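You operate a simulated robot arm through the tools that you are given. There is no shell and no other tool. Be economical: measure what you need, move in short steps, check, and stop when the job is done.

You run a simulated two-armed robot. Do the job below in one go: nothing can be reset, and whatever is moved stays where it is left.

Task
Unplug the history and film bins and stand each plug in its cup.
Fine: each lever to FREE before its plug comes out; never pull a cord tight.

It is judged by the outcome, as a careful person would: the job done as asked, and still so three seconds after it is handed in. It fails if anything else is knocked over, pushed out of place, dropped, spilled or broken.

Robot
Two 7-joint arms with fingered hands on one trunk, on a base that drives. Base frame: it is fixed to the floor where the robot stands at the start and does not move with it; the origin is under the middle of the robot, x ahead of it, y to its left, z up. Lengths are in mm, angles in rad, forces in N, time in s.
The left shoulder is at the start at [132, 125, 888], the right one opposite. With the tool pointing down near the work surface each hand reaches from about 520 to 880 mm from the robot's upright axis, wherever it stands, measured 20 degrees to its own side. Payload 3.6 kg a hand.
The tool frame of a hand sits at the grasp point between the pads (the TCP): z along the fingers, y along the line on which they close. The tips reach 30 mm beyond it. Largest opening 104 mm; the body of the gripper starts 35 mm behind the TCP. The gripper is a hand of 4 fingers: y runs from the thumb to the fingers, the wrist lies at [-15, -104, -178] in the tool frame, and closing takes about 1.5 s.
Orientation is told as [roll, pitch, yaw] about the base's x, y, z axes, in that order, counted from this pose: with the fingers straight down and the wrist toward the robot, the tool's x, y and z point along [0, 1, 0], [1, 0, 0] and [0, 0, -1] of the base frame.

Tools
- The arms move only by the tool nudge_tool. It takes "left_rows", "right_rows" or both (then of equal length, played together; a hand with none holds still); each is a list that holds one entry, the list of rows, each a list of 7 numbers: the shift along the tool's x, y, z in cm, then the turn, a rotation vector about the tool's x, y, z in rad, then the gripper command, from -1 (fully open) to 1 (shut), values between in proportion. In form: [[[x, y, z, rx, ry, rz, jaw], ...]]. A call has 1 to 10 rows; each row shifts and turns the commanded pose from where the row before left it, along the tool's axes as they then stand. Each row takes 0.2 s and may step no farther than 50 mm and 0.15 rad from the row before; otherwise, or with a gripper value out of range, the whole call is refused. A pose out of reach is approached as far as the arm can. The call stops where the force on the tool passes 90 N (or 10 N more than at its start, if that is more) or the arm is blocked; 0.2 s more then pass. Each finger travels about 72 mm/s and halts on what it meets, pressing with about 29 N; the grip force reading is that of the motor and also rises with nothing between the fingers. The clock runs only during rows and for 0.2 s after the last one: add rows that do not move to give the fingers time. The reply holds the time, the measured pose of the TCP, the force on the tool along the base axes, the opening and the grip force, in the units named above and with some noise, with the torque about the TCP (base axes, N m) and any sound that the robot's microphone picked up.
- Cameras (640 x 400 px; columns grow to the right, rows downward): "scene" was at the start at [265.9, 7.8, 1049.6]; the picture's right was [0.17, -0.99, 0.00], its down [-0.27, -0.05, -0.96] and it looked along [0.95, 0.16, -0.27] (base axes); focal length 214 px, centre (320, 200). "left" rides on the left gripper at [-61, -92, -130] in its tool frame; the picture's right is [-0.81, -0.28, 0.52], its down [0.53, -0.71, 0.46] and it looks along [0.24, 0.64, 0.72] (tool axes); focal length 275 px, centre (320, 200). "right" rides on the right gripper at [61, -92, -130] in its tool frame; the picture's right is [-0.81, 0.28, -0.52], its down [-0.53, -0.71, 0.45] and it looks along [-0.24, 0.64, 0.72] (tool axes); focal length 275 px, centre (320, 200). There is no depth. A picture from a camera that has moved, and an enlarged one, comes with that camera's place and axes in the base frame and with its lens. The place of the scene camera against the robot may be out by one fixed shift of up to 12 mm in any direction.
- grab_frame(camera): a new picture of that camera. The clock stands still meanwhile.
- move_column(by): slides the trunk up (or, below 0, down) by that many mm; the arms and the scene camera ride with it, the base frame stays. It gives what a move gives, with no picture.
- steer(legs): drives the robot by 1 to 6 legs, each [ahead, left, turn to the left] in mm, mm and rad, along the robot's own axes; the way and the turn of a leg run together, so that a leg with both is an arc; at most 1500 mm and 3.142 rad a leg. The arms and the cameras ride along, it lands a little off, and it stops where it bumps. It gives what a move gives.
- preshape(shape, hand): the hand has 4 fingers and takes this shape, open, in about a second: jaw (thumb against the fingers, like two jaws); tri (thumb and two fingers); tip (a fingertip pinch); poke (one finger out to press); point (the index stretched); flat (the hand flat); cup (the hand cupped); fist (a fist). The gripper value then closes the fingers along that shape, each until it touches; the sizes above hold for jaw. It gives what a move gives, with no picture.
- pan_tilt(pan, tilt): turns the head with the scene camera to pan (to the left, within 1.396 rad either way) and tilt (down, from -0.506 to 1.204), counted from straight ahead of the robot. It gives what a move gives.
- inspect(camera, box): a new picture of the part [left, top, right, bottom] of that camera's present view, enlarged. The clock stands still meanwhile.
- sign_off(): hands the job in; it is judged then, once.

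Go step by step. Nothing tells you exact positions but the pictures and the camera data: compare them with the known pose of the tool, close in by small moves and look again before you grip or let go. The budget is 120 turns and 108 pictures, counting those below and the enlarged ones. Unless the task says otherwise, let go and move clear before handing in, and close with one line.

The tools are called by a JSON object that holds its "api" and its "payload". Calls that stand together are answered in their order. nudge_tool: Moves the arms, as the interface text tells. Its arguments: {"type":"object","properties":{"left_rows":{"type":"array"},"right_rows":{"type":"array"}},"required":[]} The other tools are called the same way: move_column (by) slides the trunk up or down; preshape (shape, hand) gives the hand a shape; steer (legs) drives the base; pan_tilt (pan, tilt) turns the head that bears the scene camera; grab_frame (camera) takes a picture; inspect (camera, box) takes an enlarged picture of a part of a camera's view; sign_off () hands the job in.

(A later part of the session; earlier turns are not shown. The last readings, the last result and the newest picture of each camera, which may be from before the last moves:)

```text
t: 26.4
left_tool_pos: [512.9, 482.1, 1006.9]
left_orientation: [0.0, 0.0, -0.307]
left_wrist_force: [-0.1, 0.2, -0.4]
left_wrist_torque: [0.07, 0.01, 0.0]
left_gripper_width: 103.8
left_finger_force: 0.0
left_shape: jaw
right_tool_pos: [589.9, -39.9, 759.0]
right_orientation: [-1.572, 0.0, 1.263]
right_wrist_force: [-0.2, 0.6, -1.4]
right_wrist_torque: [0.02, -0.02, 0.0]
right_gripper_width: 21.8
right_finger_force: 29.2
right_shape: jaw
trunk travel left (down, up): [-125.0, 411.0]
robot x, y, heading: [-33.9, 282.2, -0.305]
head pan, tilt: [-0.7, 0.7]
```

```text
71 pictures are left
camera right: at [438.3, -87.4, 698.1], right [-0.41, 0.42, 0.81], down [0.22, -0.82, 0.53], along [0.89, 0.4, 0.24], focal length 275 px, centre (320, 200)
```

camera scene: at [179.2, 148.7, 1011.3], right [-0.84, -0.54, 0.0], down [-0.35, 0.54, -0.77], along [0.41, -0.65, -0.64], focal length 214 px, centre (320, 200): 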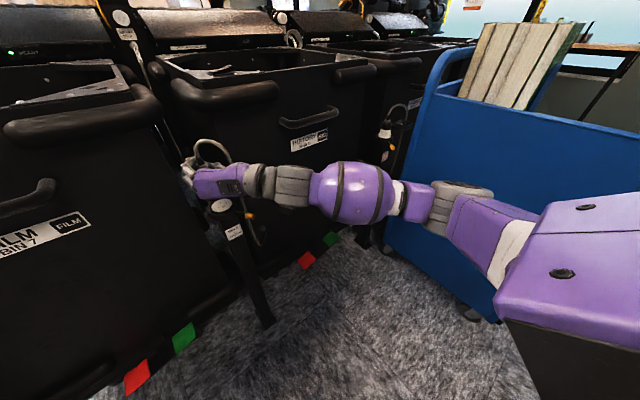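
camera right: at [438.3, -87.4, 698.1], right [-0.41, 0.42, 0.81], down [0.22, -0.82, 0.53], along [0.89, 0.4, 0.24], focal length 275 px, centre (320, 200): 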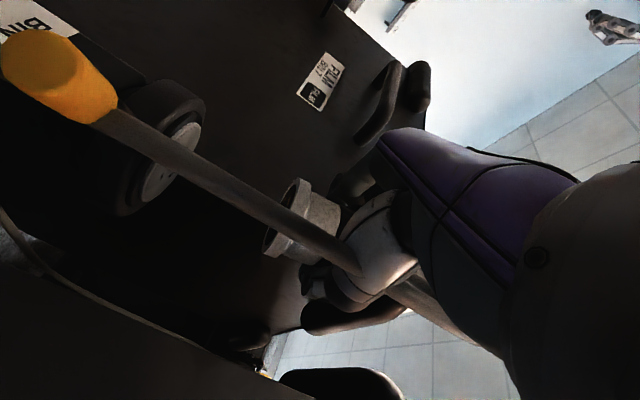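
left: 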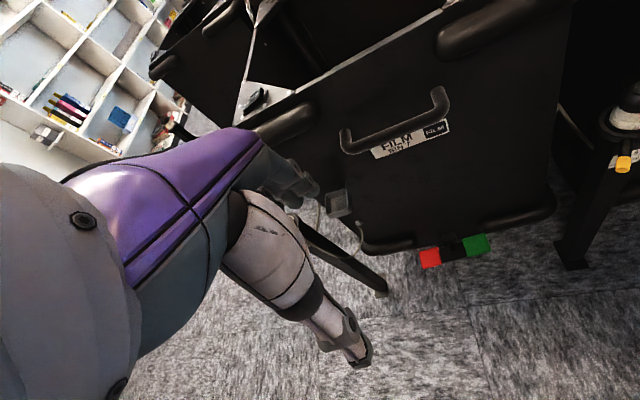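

The blue trolley is close to the elbow, so I'll yaw the held plug clockwise so the forearm comes from behind instead of from the right, then travel.

{"api": "nudge_tool", "payload": {"right_rows": [[[0, 0, 0, 0.134, 0, 0, 1], [0, 0, 0, 0.134, 0, 0, 1], [0, 0, 0, 0.134, 0, 0, 1], [0, 0, 0, 0.134, 0, 0, 1], [0, 0, 0, 0.134, 0, 0, 1], [0, 0, 0, 0.134, 0, 0, 1], [0, 0, 0, 0, 0, 0, 1]]]}}

{"api": "pan_tilt", "payload": {"pan": -0.4, "tilt": 0.7}}

{"api": "grab_frame", "payload": {"camera": "scene"}}

{"api": "grab_frame", "payload": {"camera": "right"}}

```text
t: 28.0
left_tool_pos: [513.1, 481.8, 1008.0]
left_orientation: [0.0, 0.0, -0.305]
left_wrist_force: [-0.4, 0.8, 0.0]
left_wrist_torque: [-0.03, 0.0, -0.01]
left_gripper_width: 103.9
left_finger_force: 0.0
left_shape: jaw
right_tool_pos: [589.6, -41.3, 758.6]
right_orientation: [-1.571, 0.003, 0.456]
right_wrist_force: [0.2, -0.7, -1.9]
right_wrist_torque: [0.0, -0.01, 0.03]
right_gripper_width: 21.9
right_finger_force: 29.0
right_shape: jaw
trunk travel left (down, up): [-125.0, 411.0]
robot x, y, heading: [-37.1, 280.0, -0.306]
head pan, tilt: [-0.7, 0.7]
```

```text
t: 28.8
left_tool_pos: [513.6, 481.4, 1007.8]
left_orientation: [0.0, 0.0, -0.306]
left_wrist_force: [-0.1, 0.8, 0.7]
left_wrist_torque: [-0.02, 0.02, 0.0]
left_gripper_width: 103.4
left_finger_force: 0.0
left_shape: jaw
right_tool_pos: [590.4, -40.2, 758.2]
right_orientation: [-1.573, -0.001, 0.46]
right_wrist_force: [-0.4, -0.4, -1.2]
right_wrist_torque: [0.01, -0.01, -0.01]
right_gripper_width: 21.7
right_finger_force: 28.7
right_shape: jaw
trunk travel left (down, up): [-125.0, 411.0]
robot x, y, heading: [-32.9, 280.6, -0.309]
head pan, tilt: [-0.4, 0.7]
```

```text
70 pictures are left
camera scene: at [198.2, 165.2, 1011.3], right [-0.65, -0.76, 0.0], down [-0.49, 0.42, -0.76], along [0.58, -0.5, -0.64], focal length 214 px, centre (320, 200)
```

scene: 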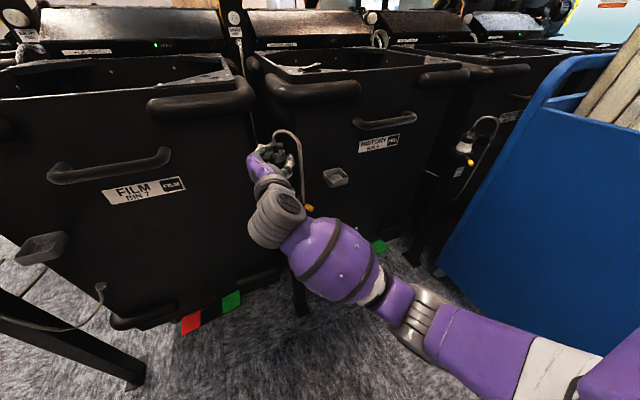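

```text
69 pictures are left
camera right: at [449.8, 36.4, 697.8], right [0.02, 0.59, 0.81], down [-0.44, -0.72, 0.53], along [0.9, -0.36, 0.24], focal length 275 px, centre (320, 200)
```

right: 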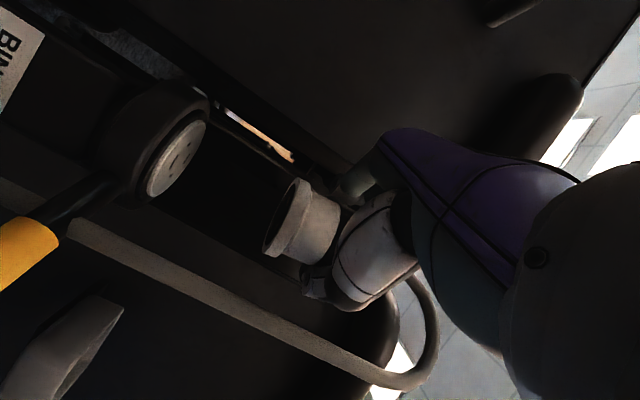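

Elbow room is better now. I'll zoom in on the cup from both cameras to locate it.

{"api": "inspect", "payload": {"camera": "scene", "box": [300, 145, 380, 205]}}

{"api": "inspect", "payload": {"camera": "right", "box": [0, 260, 160, 400]}}

```text
6.67 times, centred on (340, 175) of scene
camera zoom: at [198.2, 165.2, 1011.3], right [-0.65, -0.76, 0.0], down [-0.49, 0.42, -0.76], along [0.58, -0.5, -0.64], focal length 1430 px, centre (187, 367)
```

zoom: 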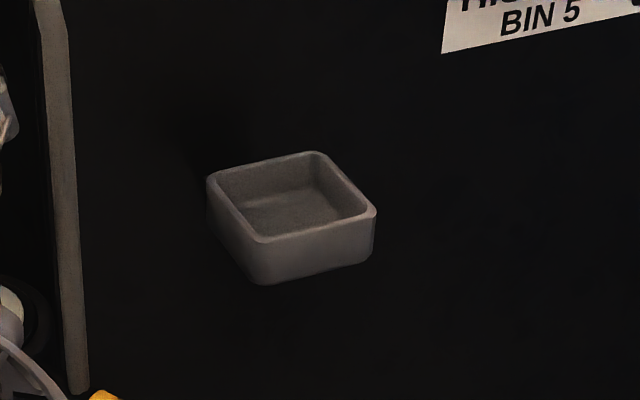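

```text
2.86 times, centred on (80, 330) of right
camera zoom: at [449.8, 36.4, 697.8], right [0.02, 0.59, 0.81], down [-0.44, -0.72, 0.53], along [0.9, -0.36, 0.24], focal length 786 px, centre (1006, -171)
```

zoom: 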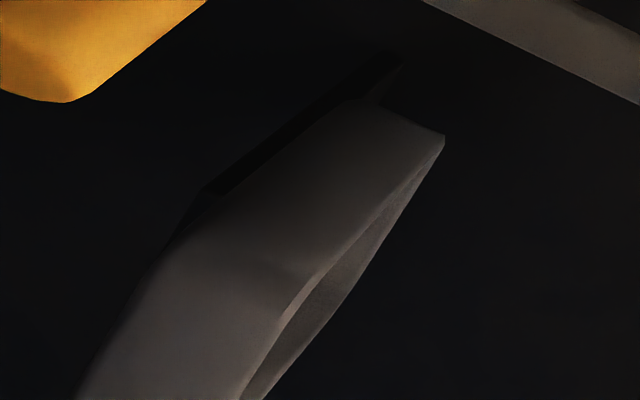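

Cup centre is about (561,-200), rim z≈670, about 25 mm tall with ~50 mm inside. I'll measure how the plug sits in the hand before carrying it.

{"api": "inspect", "payload": {"camera": "right", "box": [230, 150, 390, 310]}}

{"api": "inspect", "payload": {"camera": "scene", "box": [230, 115, 330, 190]}}

```text
2.50 times, centred on (310, 230) of right
camera zoom: at [449.8, 36.4, 697.8], right [0.02, 0.59, 0.81], down [-0.44, -0.72, 0.53], along [0.9, -0.36, 0.24], focal length 688 px, centre (345, 125)
```

zoom: 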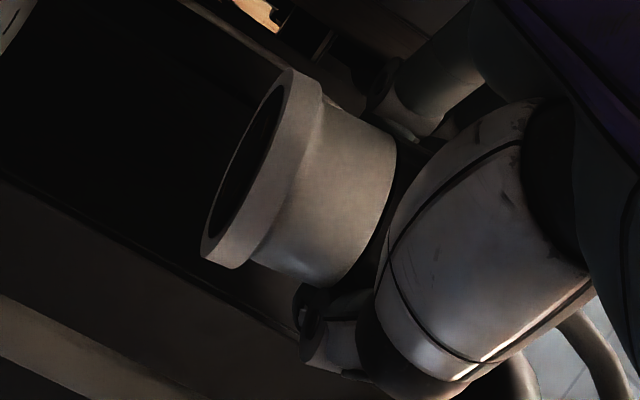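

```text
5.33 times, centred on (280, 152) of scene
camera zoom: at [198.2, 165.2, 1011.3], right [-0.65, -0.76, 0.0], down [-0.49, 0.42, -0.76], along [0.58, -0.5, -0.64], focal length 1144 px, centre (533, 453)
```

zoom: 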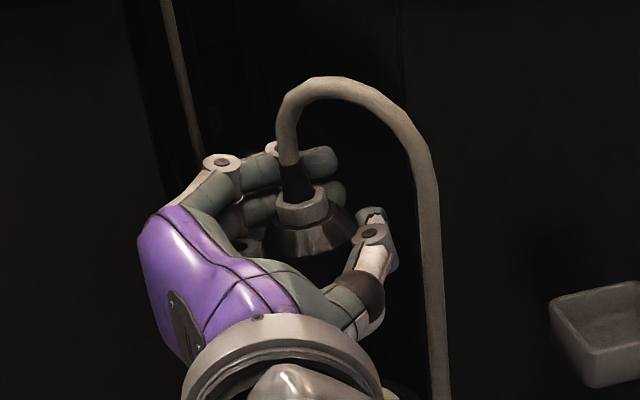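

Plug flange bottom is about 36 mm below the TCP. I'll carry it across to above the cup, staying ~40 mm above the rim.

{"api": "nudge_tool", "payload": {"right_rows": [[[0, -2.52, 3.3, 0, 0, 0, 1], [0, -2.52, 3.3, 0, 0, 0, 1], [0, -2.52, 3.3, 0, 0, 0, 1], [0, -2.52, 3.3, 0, 0, 0, 1], [1.5, 0, 0, 0, 0, 0, 1], [0, 0, 0, 0, 0, 0, 1]]]}}

{"api": "grab_frame", "payload": {"camera": "right"}}

{"api": "grab_frame", "payload": {"camera": "scene"}}

```text
t: 30.2
left_tool_pos: [514.5, 482.4, 1008.2]
left_orientation: [0.0, 0.0, -0.304]
left_wrist_force: [0.2, -0.2, 0.1]
left_wrist_torque: [-0.03, 0.0, 0.0]
left_gripper_width: 103.7
left_finger_force: 0.0
left_shape: jaw
right_tool_pos: [558.5, -202.1, 741.6]
right_orientation: [-1.57, -0.001, 0.46]
right_wrist_force: [1.2, 0.3, -0.6]
right_wrist_torque: [0.01, 0.0, 0.0]
right_gripper_width: 22.0
right_finger_force: 29.2
right_shape: jaw
trunk travel left (down, up): [-125.0, 411.0]
robot x, y, heading: [-29.5, 282.2, -0.305]
head pan, tilt: [-0.4, 0.7]
```

```text
64 pictures are left
camera right: at [418.3, -125.8, 682.6], right [0.02, 0.59, 0.81], down [-0.44, -0.72, 0.53], along [0.9, -0.36, 0.24], focal length 275 px, centre (320, 200)
```

right: 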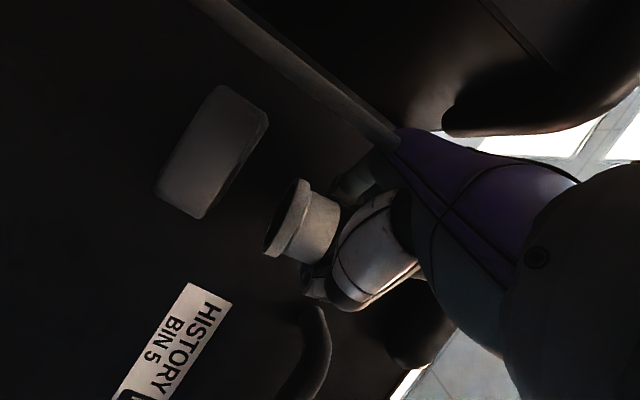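

```text
63 pictures are left
camera scene: at [198.3, 165.3, 1011.3], right [-0.65, -0.76, 0.0], down [-0.49, 0.42, -0.76], along [0.58, -0.5, -0.64], focal length 214 px, centre (320, 200)
```

scene: 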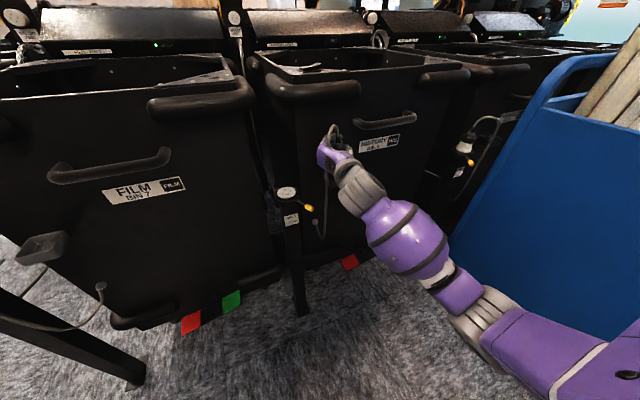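

Near the cup now. I'll zoom on both views to refine alignment.

{"api": "inspect", "payload": {"camera": "right", "box": [140, 70, 360, 270]}}

{"api": "inspect", "payload": {"camera": "scene", "box": [300, 115, 400, 190]}}

```text
2.00 times, centred on (250, 170) of right
camera zoom: at [418.3, -125.8, 682.6], right [0.02, 0.59, 0.81], down [-0.44, -0.72, 0.53], along [0.9, -0.36, 0.24], focal length 551 px, centre (460, 260)
```

zoom: 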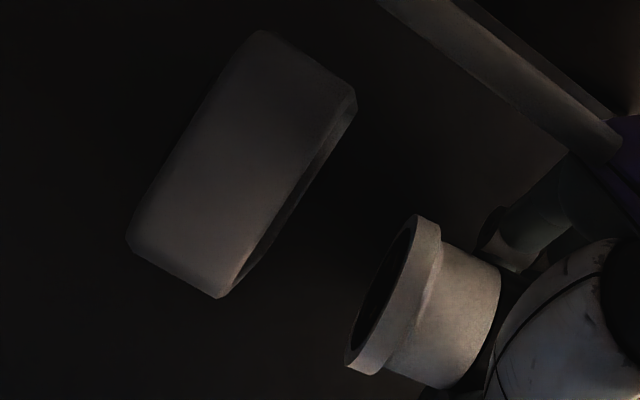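

```text
5.33 times, centred on (350, 152) of scene
camera zoom: at [198.3, 165.3, 1011.3], right [-0.65, -0.76, 0.0], down [-0.49, 0.42, -0.76], along [0.58, -0.5, -0.64], focal length 1144 px, centre (160, 453)
```

zoom: 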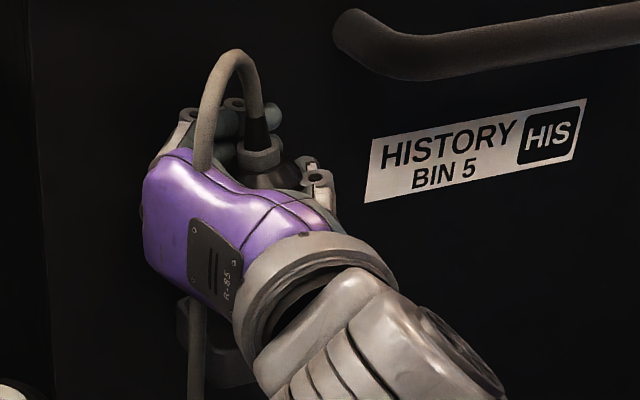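

The cord drapes over the back of the hand, which could drag the plug on withdrawal. I'll yaw the hand partly back so the cord falls to its left side.

{"api": "nudge_tool", "payload": {"right_rows": [[[0, 0, 0, -0.134, 0, 0, 1], [0, 0, 0, -0.134, 0, 0, 1], [0, 0, 0, -0.134, 0, 0, 1], [0, 0, 0, 0, 0, 0, 1]]]}}

{"api": "grab_frame", "payload": {"camera": "scene"}}

{"api": "inspect", "payload": {"camera": "scene", "box": [280, 115, 400, 205]}}

```text
t: 31.2
left_tool_pos: [513.2, 481.7, 1008.8]
left_orientation: [0.0, 0.0, -0.306]
left_wrist_force: [0.2, -0.3, -0.1]
left_wrist_torque: [0.02, -0.02, -0.01]
left_gripper_width: 103.5
left_finger_force: 0.1
left_shape: jaw
right_tool_pos: [557.4, -202.3, 742.3]
right_orientation: [-1.572, 0.001, 0.864]
right_wrist_force: [-0.8, 0.3, -0.5]
right_wrist_torque: [0.01, -0.02, -0.01]
right_gripper_width: 21.6
right_finger_force: 28.9
right_shape: jaw
trunk travel left (down, up): [-125.0, 411.0]
robot x, y, heading: [-32.6, 283.4, -0.305]
head pan, tilt: [-0.4, 0.7]
```

```text
60 pictures are left
camera scene: at [198.3, 165.3, 1011.3], right [-0.65, -0.76, 0.0], down [-0.49, 0.42, -0.76], along [0.58, -0.5, -0.64], focal length 214 px, centre (320, 200)
```

scene: 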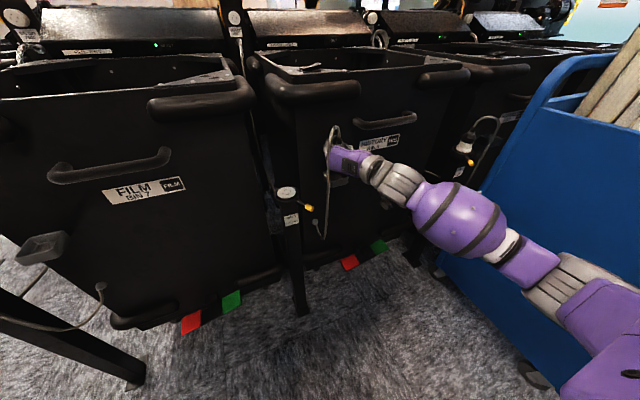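

```text
4.44 times, centred on (340, 160) of scene
camera zoom: at [198.3, 165.3, 1011.3], right [-0.65, -0.76, 0.0], down [-0.49, 0.42, -0.76], along [0.58, -0.5, -0.64], focal length 953 px, centre (231, 378)
```

zoom: 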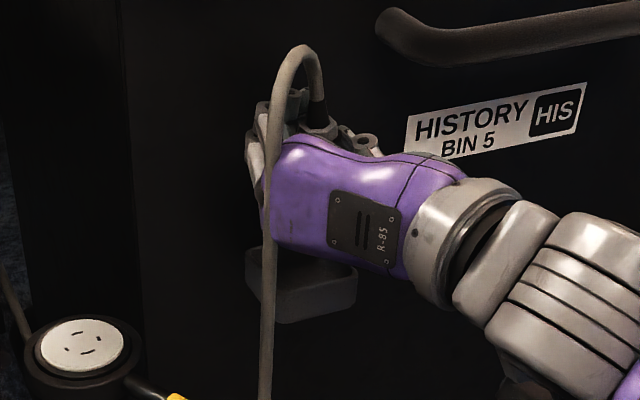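

The cord now falls left of the hand. Refining alignment with the wrist camera.

{"api": "inspect", "payload": {"camera": "right", "box": [140, 70, 360, 270]}}

{"api": "inspect", "payload": {"camera": "scene", "box": [310, 115, 370, 195]}}

```text
2.00 times, centred on (250, 170) of right
camera zoom: at [399.0, -187.5, 682.4], right [-0.21, 0.55, 0.81], down [-0.12, -0.84, 0.53], along [0.97, 0.02, 0.24], focal length 551 px, centre (460, 260)
```

zoom: 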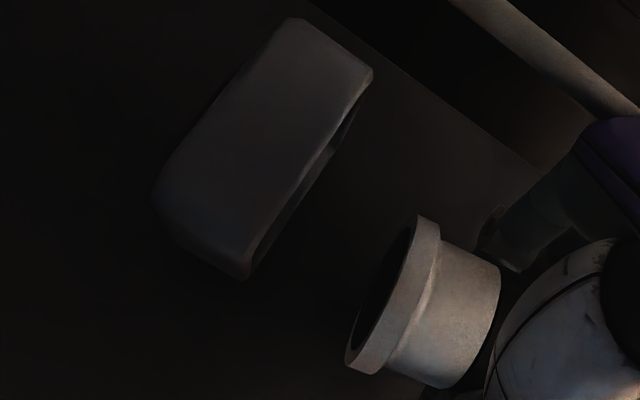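

```text
5.00 times, centred on (340, 155) of scene
camera zoom: at [198.3, 165.3, 1011.3], right [-0.65, -0.76, 0.0], down [-0.49, 0.42, -0.76], along [0.58, -0.5, -0.64], focal length 1072 px, centre (220, 425)
```

zoom: 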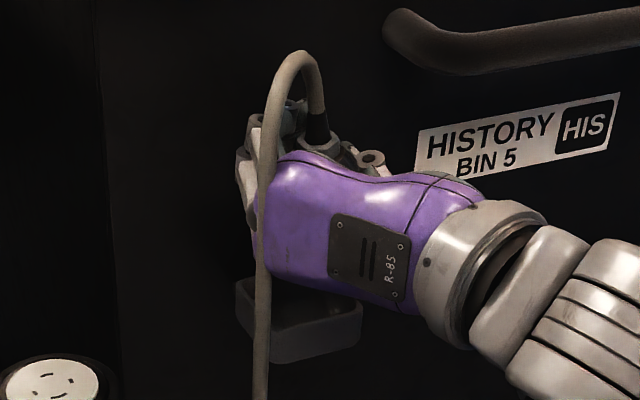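

The wrist view shows the cup's front rim; plug needs about (+1.5,+5.5) mm shift. I'll correct and lower to a few mm above the rim.

{"api": "nudge_tool", "payload": {"right_rows": [[[0, 0.52, -0.24, 0, 0, 0, 1], [1.4, 0, 0, 0, 0, 0, 1], [1.4, 0, 0, 0, 0, 0, 1], [0, 0, 0, 0, 0, 0, 1]]]}}

{"api": "inspect", "payload": {"camera": "right", "box": [180, 110, 360, 270]}}

{"api": "inspect", "payload": {"camera": "scene", "box": [310, 125, 370, 195]}}

```text
t: 32.2
left_tool_pos: [513.1, 482.0, 1008.0]
left_orientation: [0.003, 0.0, -0.305]
left_wrist_force: [-0.7, -0.2, -0.4]
left_wrist_torque: [0.0, 0.03, 0.03]
left_gripper_width: 103.6
left_finger_force: 0.1
left_shape: jaw
right_tool_pos: [559.2, -196.9, 715.1]
right_orientation: [-1.572, 0.0, 0.862]
right_wrist_force: [-0.7, 0.2, -0.3]
right_wrist_torque: [-0.03, 0.07, 0.02]
right_gripper_width: 21.5
right_finger_force: 28.9
right_shape: jaw
trunk travel left (down, up): [-125.0, 411.0]
robot x, y, heading: [-33.0, 281.1, -0.304]
head pan, tilt: [-0.4, 0.7]
```

```text
2.50 times, centred on (270, 190) of right
camera zoom: at [400.7, -181.3, 654.4], right [-0.21, 0.55, 0.81], down [-0.12, -0.84, 0.53], along [0.97, 0.02, 0.24], focal length 688 px, centre (445, 225)
```

zoom: 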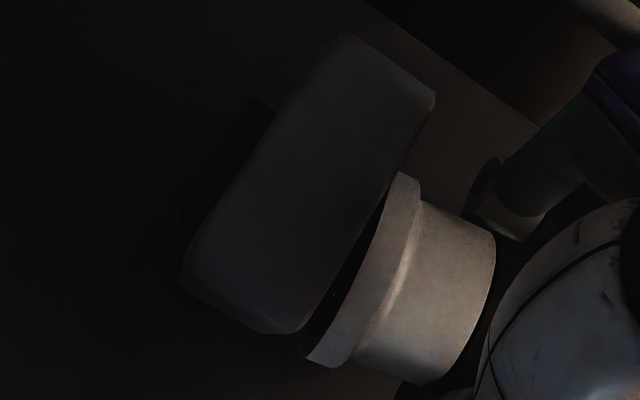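

```text
5.71 times, centred on (340, 160) of scene
camera zoom: at [198.3, 165.3, 1011.3], right [-0.65, -0.76, 0.0], down [-0.49, 0.42, -0.76], along [0.58, -0.5, -0.64], focal length 1226 px, centre (206, 429)
```

zoom: 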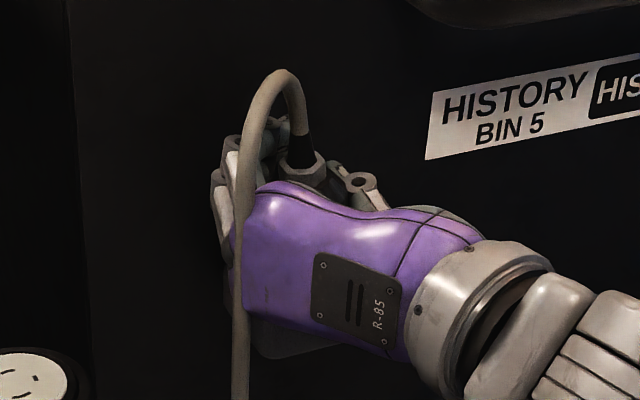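

The plug looks about 2–3 mm too far right and slightly forward. I'll correct and lower slowly until just entering the rim, watching force.

{"api": "nudge_tool", "payload": {"right_rows": [[[0, 0.15, -0.28, 0, 0, 0, 1], [0.5, 0, 0, 0, 0, 0, 1], [0.5, 0, 0, 0, 0, 0, 1], [0.3, 0, 0, 0, 0, 0, 1]]]}}

{"api": "inspect", "payload": {"camera": "right", "box": [180, 110, 360, 270]}}

```text
t: 33.2
left_tool_pos: [514.8, 482.9, 1007.3]
left_orientation: [-0.002, 0.0, -0.306]
left_wrist_force: [0.6, 0.1, -0.2]
left_wrist_torque: [0.01, 0.01, -0.01]
left_gripper_width: 103.5
left_finger_force: 0.0
left_shape: jaw
right_tool_pos: [558.5, -194.0, 703.7]
right_orientation: [-1.575, -0.001, 0.863]
right_wrist_force: [5.4, 0.9, 5.5]
right_wrist_torque: [-0.06, -0.01, 0.01]
right_gripper_width: 21.4
right_finger_force: 28.6
right_shape: jaw
trunk travel left (down, up): [-125.0, 411.0]
robot x, y, heading: [-34.1, 280.8, -0.305]
head pan, tilt: [-0.4, 0.7]
```

```text
2.50 times, centred on (270, 190) of right
camera zoom: at [400.5, -178.6, 643.0], right [-0.22, 0.55, 0.81], down [-0.12, -0.84, 0.53], along [0.97, 0.02, 0.25], focal length 688 px, centre (445, 225)
```

zoom: 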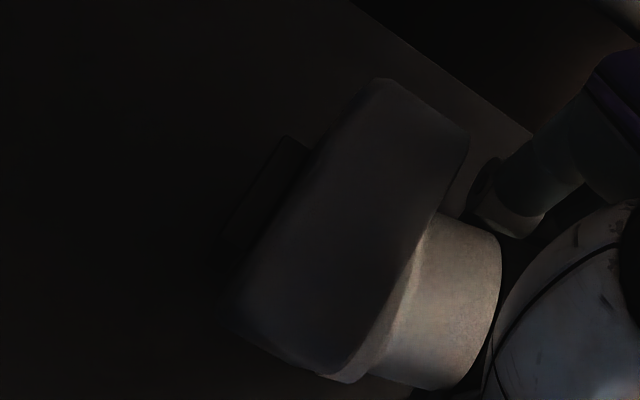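

Light contact pushes the plug forward and left, i.e. it touches the front-right rim. I'll lift slightly, shift forward and left 3 mm, and lower again.

{"api": "nudge_tool", "payload": {"right_rows": [[[-0.5, 0, 0, 0, 0, 0, 1], [0, 0.39, 0.16, 0, 0, 0, 1], [0.4, 0, 0, 0, 0, 0, 1], [0.3, 0, 0, 0, 0, 0, 1]]]}}

{"api": "inspect", "payload": {"camera": "right", "box": [180, 110, 360, 270]}}

```text
t: 34.2
left_tool_pos: [513.0, 483.1, 1009.7]
left_orientation: [0.0, 0.002, -0.306]
left_wrist_force: [1.1, 0.3, 0.0]
left_wrist_torque: [-0.03, -0.01, 0.01]
left_gripper_width: 104.0
left_finger_force: 0.0
left_shape: jaw
right_tool_pos: [562.2, -190.2, 701.9]
right_orientation: [-1.574, 0.001, 0.862]
right_wrist_force: [1.7, 2.2, 5.3]
right_wrist_torque: [-0.09, 0.03, 0.01]
right_gripper_width: 21.4
right_finger_force: 28.6
right_shape: jaw
trunk travel left (down, up): [-125.0, 411.0]
robot x, y, heading: [-32.4, 282.2, -0.298]
head pan, tilt: [-0.4, 0.7]
```

```text
2.50 times, centred on (270, 190) of right
camera zoom: at [404.1, -175.8, 640.6], right [-0.22, 0.55, 0.81], down [-0.12, -0.84, 0.53], along [0.97, 0.02, 0.25], focal length 688 px, centre (445, 225)
```

zoom: 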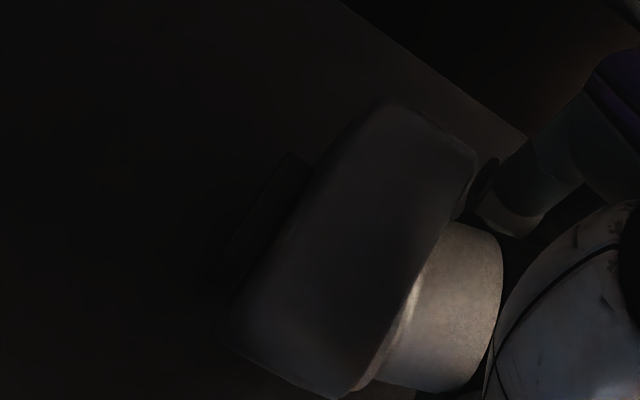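

Contact now only hints at moving left further. Shifting left ~3 mm and lowering again.

{"api": "nudge_tool", "payload": {"right_rows": [[[-0.4, 0, 0, 0, 0, 0, 1], [0, 0.28, -0.12, 0, 0, 0, 1], [0.4, 0, 0, 0, 0, 0, 1], [0.4, 0, 0, 0, 0, 0, 1]]]}}

{"api": "inspect", "payload": {"camera": "right", "box": [180, 110, 360, 270]}}

{"api": "inspect", "payload": {"camera": "scene", "box": [310, 125, 370, 195]}}

```text
t: 35.2
left_tool_pos: [513.9, 480.7, 1008.7]
left_orientation: [0.001, 0.0, -0.306]
left_wrist_force: [1.0, -0.2, 0.3]
left_wrist_torque: [-0.02, -0.01, 0.01]
left_gripper_width: 103.8
left_finger_force: 0.0
left_shape: jaw
right_tool_pos: [562.2, -189.4, 696.0]
right_orientation: [-1.571, 0.001, 0.861]
right_wrist_force: [0.0, 0.9, -1.1]
right_wrist_torque: [0.02, 0.0, 0.0]
right_gripper_width: 21.5
right_finger_force: 28.8
right_shape: jaw
trunk travel left (down, up): [-125.0, 411.0]
robot x, y, heading: [-34.1, 281.7, -0.304]
head pan, tilt: [-0.4, 0.7]
```

```text
2.50 times, centred on (270, 190) of right
camera zoom: at [403.9, -174.0, 635.5], right [-0.21, 0.55, 0.81], down [-0.12, -0.84, 0.53], along [0.97, 0.02, 0.24], focal length 688 px, centre (445, 225)
```

zoom: 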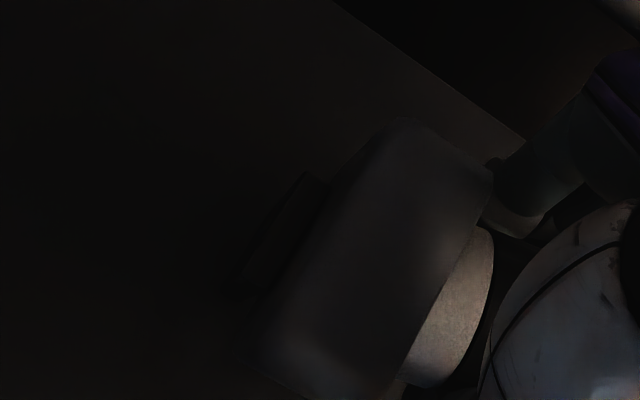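

```text
5.71 times, centred on (340, 160) of scene
camera zoom: at [198.3, 165.3, 1011.3], right [-0.65, -0.76, 0.0], down [-0.49, 0.42, -0.76], along [0.58, -0.5, -0.64], focal length 1226 px, centre (206, 429)
```

zoom: 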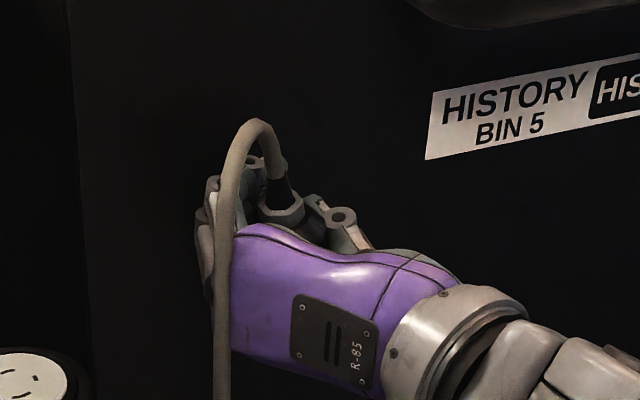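

No force now: the flange is inside the cup. Lowering on gently.

{"api": "nudge_tool", "payload": {"right_rows": [[[0.3, 0, 0, 0, 0, 0, 1], [0.3, 0, 0, 0, 0, 0, 1]]]}}

{"api": "inspect", "payload": {"camera": "right", "box": [180, 110, 360, 270]}}

```text
t: 35.8
left_tool_pos: [513.6, 481.5, 1008.3]
left_orientation: [0.0, -0.001, -0.304]
left_wrist_force: [-0.4, 0.3, -0.2]
left_wrist_torque: [0.01, -0.03, -0.02]
left_gripper_width: 103.8
left_finger_force: 0.2
left_shape: jaw
right_tool_pos: [562.4, -189.4, 691.5]
right_orientation: [-1.575, -0.001, 0.863]
right_wrist_force: [1.4, -2.1, 5.9]
right_wrist_torque: [0.13, -0.03, -0.03]
right_gripper_width: 21.5
right_finger_force: 29.0
right_shape: jaw
trunk travel left (down, up): [-125.0, 411.0]
robot x, y, heading: [-32.6, 280.2, -0.307]
head pan, tilt: [-0.4, 0.7]
```

```text
2.50 times, centred on (270, 190) of right
camera zoom: at [404.3, -174.3, 631.4], right [-0.22, 0.55, 0.81], down [-0.12, -0.84, 0.53], along [0.97, 0.02, 0.25], focal length 688 px, centre (445, 225)
```

zoom: 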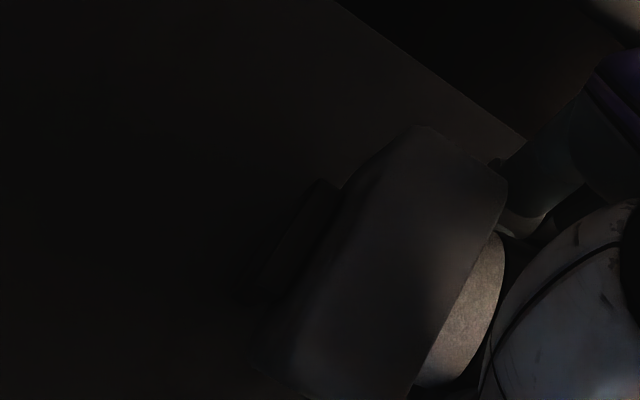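

The plug is seated ~15 mm into the cup with light contact. I'll open the fingers slowly.

{"api": "nudge_tool", "payload": {"right_rows": [[[0, 0, 0, 0, 0, 0, 0.45], [0, 0, 0, 0, 0, 0, 0.3], [0, 0, 0, 0, 0, 0, 0.15], [0, 0, 0, 0, 0, 0, 0.0], [0, 0, 0, 0, 0, 0, -0.1], [0, 0, 0, 0, 0, 0, -0.1]]]}}

{"api": "inspect", "payload": {"camera": "right", "box": [180, 110, 400, 300]}}

{"api": "inspect", "payload": {"camera": "scene", "box": [310, 125, 370, 195]}}

```text
t: 37.2
left_tool_pos: [513.9, 481.8, 1008.3]
left_orientation: [0.001, 0.0, -0.305]
left_wrist_force: [0.2, 0.9, 0.2]
left_wrist_torque: [0.01, 0.0, -0.01]
left_gripper_width: 103.6
left_finger_force: 0.1
left_shape: jaw
right_tool_pos: [561.6, -190.0, 689.3]
right_orientation: [-1.569, -0.001, 0.862]
right_wrist_force: [-0.4, 0.9, 0.6]
right_wrist_torque: [0.02, -0.01, 0.03]
right_gripper_width: 56.7
right_finger_force: 0.0
right_shape: jaw
trunk travel left (down, up): [-125.0, 411.0]
robot x, y, heading: [-35.9, 279.7, -0.302]
head pan, tilt: [-0.4, 0.7]
```

```text
2.11 times, centred on (290, 205) of right
camera zoom: at [404.2, -173.9, 629.9], right [-0.21, 0.55, 0.81], down [-0.12, -0.84, 0.53], along [0.97, 0.02, 0.24], focal length 580 px, centre (383, 190)
```

zoom: 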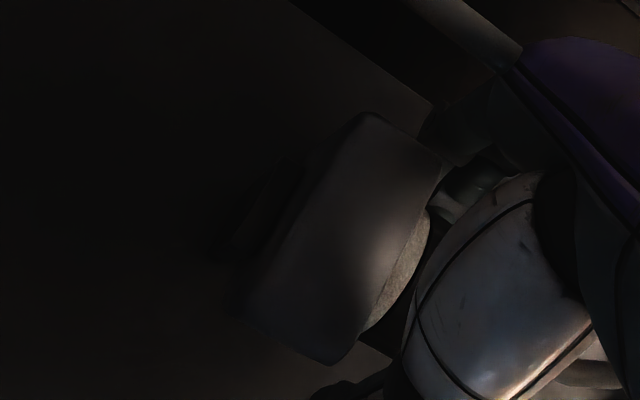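

```text
5.71 times, centred on (340, 160) of scene
camera zoom: at [198.2, 165.3, 1011.3], right [-0.65, -0.76, 0.0], down [-0.49, 0.42, -0.76], along [0.58, -0.5, -0.64], focal length 1226 px, centre (206, 429)
```

zoom: 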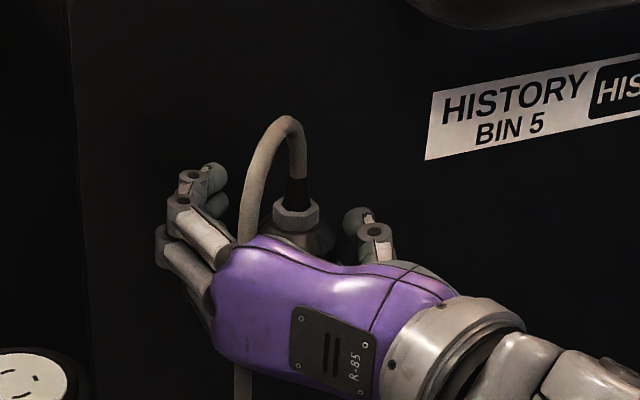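

The plug stands in the cup, and the cord runs inside the open grasp. I'll open a bit more and withdraw straight back along the palm normal.

{"api": "nudge_tool", "payload": {"right_rows": [[[0, 0, 0, 0, 0, 0, -0.5], [0, 0, 0, 0, 0, 0, -0.5], [0, 0, -1, 0, 0, 0, -0.5], [0, 0, -1.5, 0, 0, 0, -0.5], [0, 0, -1.5, 0, 0, 0, -0.5]]]}}

{"api": "inspect", "payload": {"camera": "scene", "box": [290, 115, 390, 205]}}

```text
t: 38.4
left_tool_pos: [514.1, 480.9, 1008.4]
left_orientation: [0.0, -0.001, -0.307]
left_wrist_force: [0.4, 0.6, 0.4]
left_wrist_torque: [-0.05, 0.01, -0.02]
left_gripper_width: 103.7
left_finger_force: 0.1
left_shape: jaw
right_tool_pos: [533.2, -162.8, 691.7]
right_orientation: [-1.571, 0.0, 0.863]
right_wrist_force: [-0.9, -0.2, -0.6]
right_wrist_torque: [-0.01, 0.02, 0.01]
right_gripper_width: 77.5
right_finger_force: 0.1
right_shape: jaw
trunk travel left (down, up): [-125.0, 411.0]
robot x, y, heading: [-34.2, 283.1, -0.306]
head pan, tilt: [-0.4, 0.7]
```

```text
4.44 times, centred on (340, 160) of scene
camera zoom: at [198.2, 165.4, 1011.4], right [-0.65, -0.76, 0.0], down [-0.49, 0.42, -0.77], along [0.58, -0.5, -0.64], focal length 953 px, centre (231, 378)
```

zoom: 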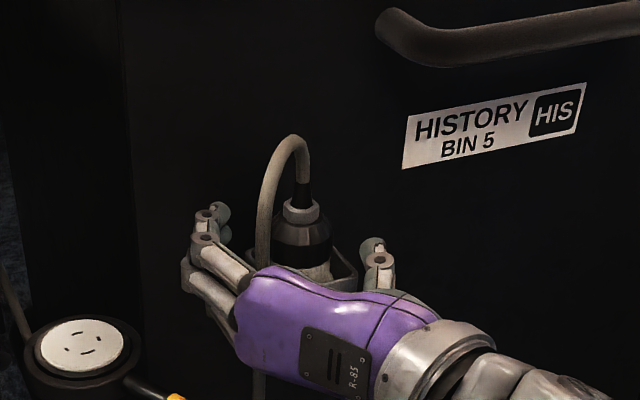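

Good. Withdrawing another 40 mm along the palm normal, then straight back from the bins.

{"api": "nudge_tool", "payload": {"right_rows": [[[0, 0, -2, 0, 0, 0, -0.5], [0, 0, -2, 0, 0, 0, -0.5], [0, -0.8, -1.84, 0, 0, 0, -0.5], [0, -0.8, -1.84, 0, 0, 0, -0.5], [0, -0.8, -1.84, 0, 0, 0, -0.5], [0, -0.8, -1.84, 0, 0, 0, -0.5], [0, -0.8, -1.84, 0, 0, 0, -0.5]]]}}

{"api": "grab_frame", "payload": {"camera": "scene"}}

{"api": "inspect", "payload": {"camera": "scene", "box": [290, 115, 390, 205]}}

```text
t: 40.0
left_tool_pos: [514.1, 482.3, 1007.2]
left_orientation: [0.0, 0.001, -0.306]
left_wrist_force: [-0.3, 0.8, 0.4]
left_wrist_torque: [0.03, 0.01, 0.01]
left_gripper_width: 103.7
left_finger_force: 0.1
left_shape: jaw
right_tool_pos: [405.8, -109.9, 689.6]
right_orientation: [-1.57, -0.001, 0.862]
right_wrist_force: [0.6, 0.4, 0.6]
right_wrist_torque: [-0.03, -0.02, 0.03]
right_gripper_width: 77.6
right_finger_force: 0.2
right_shape: jaw
trunk travel left (down, up): [-125.0, 411.0]
robot x, y, heading: [-32.6, 281.3, -0.307]
head pan, tilt: [-0.4, 0.7]
```

```text
46 pictures are left
camera scene: at [198.1, 165.4, 1011.4], right [-0.65, -0.76, 0.0], down [-0.49, 0.42, -0.77], along [0.58, -0.5, -0.64], focal length 214 px, centre (320, 200)
```

scene: 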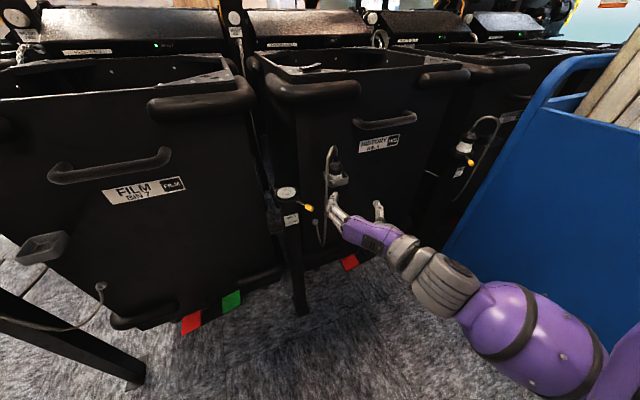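

```text
4.44 times, centred on (340, 160) of scene
camera zoom: at [198.1, 165.4, 1011.4], right [-0.65, -0.76, 0.0], down [-0.49, 0.42, -0.77], along [0.58, -0.5, -0.64], focal length 953 px, centre (231, 378)
```

zoom: 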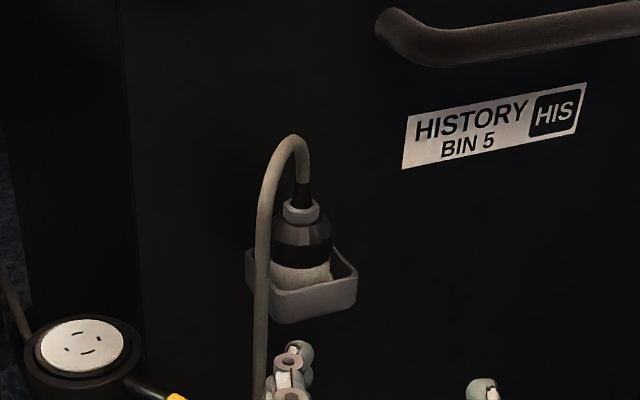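

History plug stands in its cup with a loose cord. Now I'll strafe left about 634 mm to the FILM post, which should repeat the same geometry.

{"api": "steer", "payload": {"legs": [[0, 634, 0]]}}

{"api": "nudge_tool", "payload": {"right_rows": [[[0, 0, 0, -0.1343, 0, 0, 0], [0, 0, 0, -0.1343, 0, 0, 0.5], [0, 0, 0, -0.1343, 0, 0, 1], [0, 0, 0, 0, 0, 0, 1], [0, 0, 0, 0, 0, 0, 1], [0, 0, 0, 0, 0, 0, 1]]]}}

{"api": "grab_frame", "payload": {"camera": "scene"}}

{"api": "grab_frame", "payload": {"camera": "right"}}

```text
t: 46.0
left_tool_pos: [702.5, 1082.2, 1007.3]
left_orientation: [-0.001, -0.002, -0.306]
left_wrist_force: [-1.5, -0.3, -0.6]
left_wrist_torque: [-0.02, -0.04, -0.01]
left_gripper_width: 103.5
left_finger_force: 0.0
left_shape: jaw
right_tool_pos: [597.5, 490.3, 689.7]
right_orientation: [-1.572, -0.001, 0.861]
right_wrist_force: [-0.1, 0.1, -0.6]
right_wrist_torque: [0.01, 0.01, 0.01]
right_gripper_width: 78.0
right_finger_force: 0.0
right_shape: jaw
trunk travel left (down, up): [-125.0, 411.0]
robot x, y, heading: [159.2, 878.9, -0.307]
head pan, tilt: [-0.4, 0.7]
```

```text
t: 47.4
left_tool_pos: [703.4, 1081.4, 1008.7]
left_orientation: [0.0, -0.001, -0.305]
left_wrist_force: [0.2, 0.4, -1.3]
left_wrist_torque: [-0.05, 0.01, 0.0]
left_gripper_width: 103.5
left_finger_force: 0.1
left_shape: jaw
right_tool_pos: [596.7, 490.5, 688.3]
right_orientation: [-1.571, -0.001, 1.266]
right_wrist_force: [-0.3, -0.8, -0.4]
right_wrist_torque: [-0.04, 0.04, 0.02]
right_gripper_width: 0.0
right_finger_force: 28.9
right_shape: jaw
trunk travel left (down, up): [-125.0, 411.0]
robot x, y, heading: [157.9, 879.2, -0.303]
head pan, tilt: [-0.4, 0.7]
```

```text
44 pictures are left
camera scene: at [387.5, 764.8, 1011.3], right [-0.65, -0.76, 0.0], down [-0.49, 0.42, -0.76], along [0.58, -0.5, -0.64], focal length 214 px, centre (320, 200)
```

scene: 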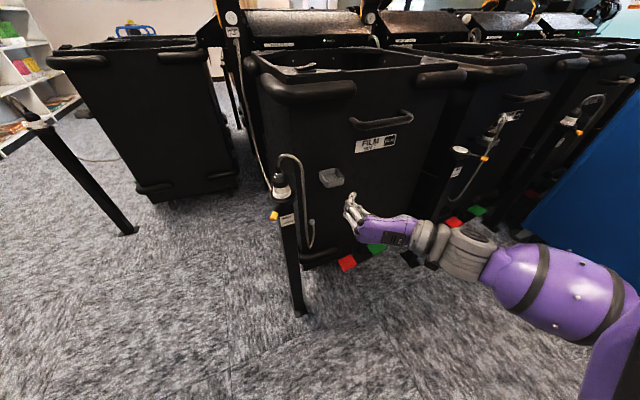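

```text
43 pictures are left
camera right: at [444.7, 442.2, 629.2], right [-0.41, 0.42, 0.81], down [0.22, -0.82, 0.53], along [0.88, 0.4, 0.24], focal length 275 px, centre (320, 200)
```

right: 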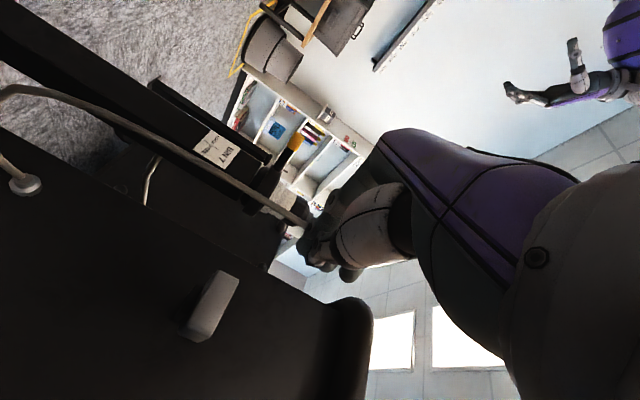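

FILM post (BIN 7) is in front with its lever at LOCK. Zooming to measure the plug and lever.

{"api": "inspect", "payload": {"camera": "scene", "box": [240, 140, 360, 240]}}

{"api": "inspect", "payload": {"camera": "right", "box": [190, 110, 350, 270]}}

```text
4.00 times, centred on (300, 190) of scene
camera zoom: at [387.5, 764.8, 1011.3], right [-0.65, -0.76, 0.0], down [-0.49, 0.42, -0.76], along [0.58, -0.5, -0.64], focal length 858 px, centre (400, 240)
```

zoom: 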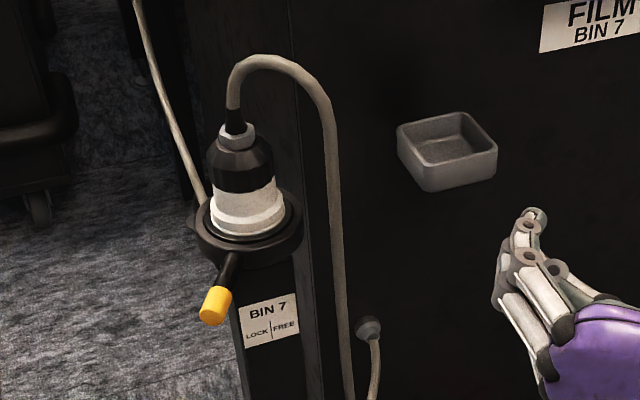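

```text
2.50 times, centred on (270, 190) of right
camera zoom: at [444.7, 442.2, 629.2], right [-0.41, 0.42, 0.81], down [0.22, -0.82, 0.53], along [0.88, 0.4, 0.24], focal length 688 px, centre (445, 225)
```

zoom: 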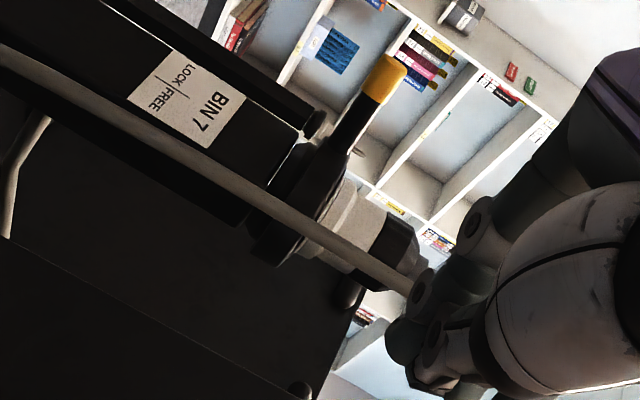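

Same geometry: plug axis ≈ (790,563), lever tip ≈ (734,622,650). Moving the closed hand to the left of the lever.

{"api": "nudge_tool", "payload": {"right_rows": [[[0.85, 4.0, 0, 0, 0, 0, 1], [0.85, 4.0, 0, 0, 0, 0, 1], [0.85, 4.0, 0, 0, 0, 0, 1], [0.85, 4.0, 0, 0, 0, 0, 1], [0.85, 4.0, 0, 0, 0, 0, 1], [0, 0, 3.3, 0, 0, 0, 1], [0, 0, 3.3, 0, 0, 0, 1], [0, 0, 3.3, 0, 0, 0, 1], [0, 0, 0, 0, 0, 0, 1]]]}}

{"api": "grab_frame", "payload": {"camera": "right"}}

{"api": "inspect", "payload": {"camera": "scene", "box": [220, 140, 360, 260]}}

```text
t: 49.4
left_tool_pos: [703.1, 1082.0, 1007.4]
left_orientation: [0.001, 0.0, -0.305]
left_wrist_force: [-0.5, -0.1, -0.1]
left_wrist_torque: [0.01, 0.0, -0.01]
left_gripper_width: 103.7
left_finger_force: 0.0
left_shape: jaw
right_tool_pos: [750.6, 651.3, 646.6]
right_orientation: [-1.571, -0.001, 1.266]
right_wrist_force: [0.4, 0.1, -0.5]
right_wrist_torque: [0.01, 0.01, 0.0]
right_gripper_width: 0.0
right_finger_force: 29.1
right_shape: jaw
trunk travel left (down, up): [-125.0, 411.0]
robot x, y, heading: [159.6, 877.6, -0.313]
head pan, tilt: [-0.4, 0.7]
```

```text
40 pictures are left
camera right: at [598.9, 603.2, 585.9], right [-0.41, 0.42, 0.81], down [0.22, -0.82, 0.53], along [0.88, 0.4, 0.24], focal length 275 px, centre (320, 200)
```

right: 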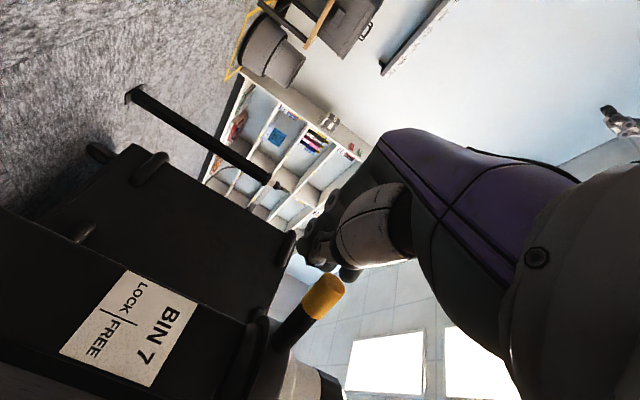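

```text
3.33 times, centred on (290, 200) of scene
camera zoom: at [387.5, 764.8, 1011.3], right [-0.65, -0.76, 0.0], down [-0.49, 0.42, -0.76], along [0.58, -0.5, -0.64], focal length 715 px, centre (420, 200)
```

zoom: 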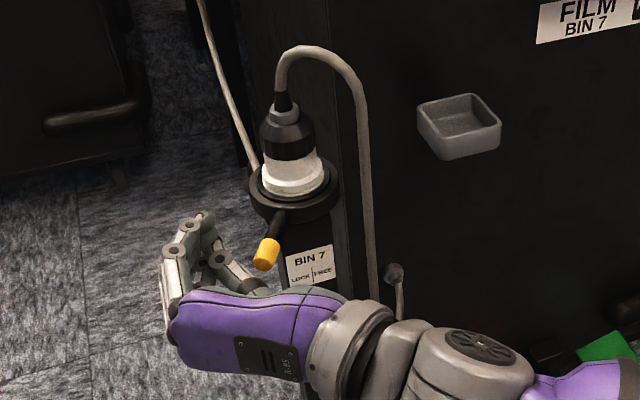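

In position. Sweeping the FILM lever to the right in small steps.

{"api": "nudge_tool", "payload": {"right_rows": [[[0, -1.1, 0.45, 0, 0, 0, 1], [0, -1.1, 0.45, 0, 0, 0, 1], [0, -0.7, -0.5, 0, 0, 0, 1], [0, -0.7, -0.5, 0, 0, 0, 1], [0, -0.9, -0.35, 0, 0, 0, 1], [0, -0.9, -0.35, 0, 0, 0, 1], [0, -0.95, -0.1, 0, 0, 0, 1], [0, -0.95, -0.1, 0, 0, 0, 1]]]}}

{"api": "grab_frame", "payload": {"camera": "right"}}

```text
t: 51.2
left_tool_pos: [702.3, 1081.4, 1008.2]
left_orientation: [-0.001, 0.001, -0.306]
left_wrist_force: [-0.5, 0.7, -0.7]
left_wrist_torque: [0.0, -0.01, -0.04]
left_gripper_width: 103.6
left_finger_force: 0.1
left_shape: jaw
right_tool_pos: [718.1, 584.2, 647.3]
right_orientation: [-1.571, 0.001, 1.266]
right_wrist_force: [0.1, -0.3, -0.2]
right_wrist_torque: [0.01, 0.0, -0.01]
right_gripper_width: 0.0
right_finger_force: 29.4
right_shape: jaw
trunk travel left (down, up): [-125.0, 411.0]
robot x, y, heading: [156.5, 880.6, -0.31]
head pan, tilt: [-0.4, 0.7]
```

```text
38 pictures are left
camera right: at [566.8, 536.7, 586.8], right [-0.41, 0.42, 0.81], down [0.22, -0.82, 0.53], along [0.88, 0.4, 0.24], focal length 275 px, centre (320, 200)
```

right: 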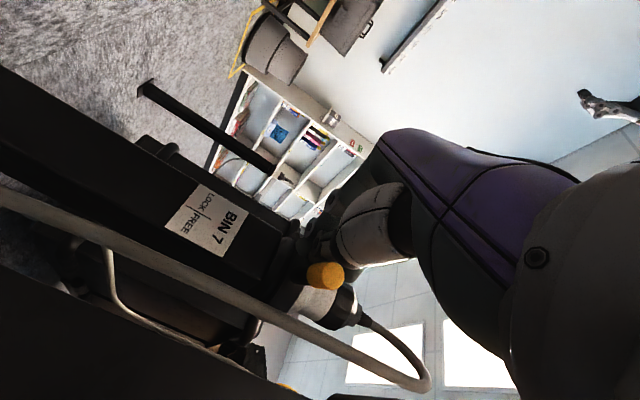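

Continuing to the FREE stop.

{"api": "nudge_tool", "payload": {"right_rows": [[[0, -0.95, 0.1, 0, 0, 0, 1], [0, -0.95, 0.12, 0, 0, 0, 1], [0, -0.4, 0.08, 0, 0, 0, 1], [0, -0.4, 0.08, 0, 0, 0, 1]]]}}

{"api": "inspect", "payload": {"camera": "right", "box": [180, 160, 440, 320]}}

```text
t: 52.2
left_tool_pos: [702.4, 1083.8, 1007.6]
left_orientation: [-0.001, -0.001, -0.305]
left_wrist_force: [0.5, 0.2, -0.3]
left_wrist_torque: [-0.01, 0.01, -0.03]
left_gripper_width: 103.8
left_finger_force: 0.0
left_shape: jaw
right_tool_pos: [713.7, 560.9, 647.9]
right_orientation: [-1.571, -0.002, 1.271]
right_wrist_force: [-0.4, 23.3, -0.7]
right_wrist_torque: [0.01, 0.01, 0.48]
right_gripper_width: 0.0
right_finger_force: 28.6
right_shape: jaw
trunk travel left (down, up): [-125.0, 411.0]
robot x, y, heading: [158.5, 880.8, -0.301]
head pan, tilt: [-0.4, 0.7]
```

```text
2.46 times, centred on (310, 240) of right
camera zoom: at [562.8, 513.1, 586.8], right [-0.41, 0.41, 0.81], down [0.23, -0.82, 0.53], along [0.88, 0.4, 0.24], focal length 678 px, centre (345, 102)
```

zoom: 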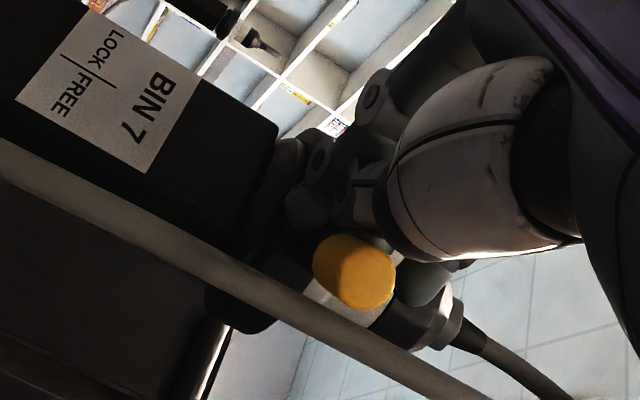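

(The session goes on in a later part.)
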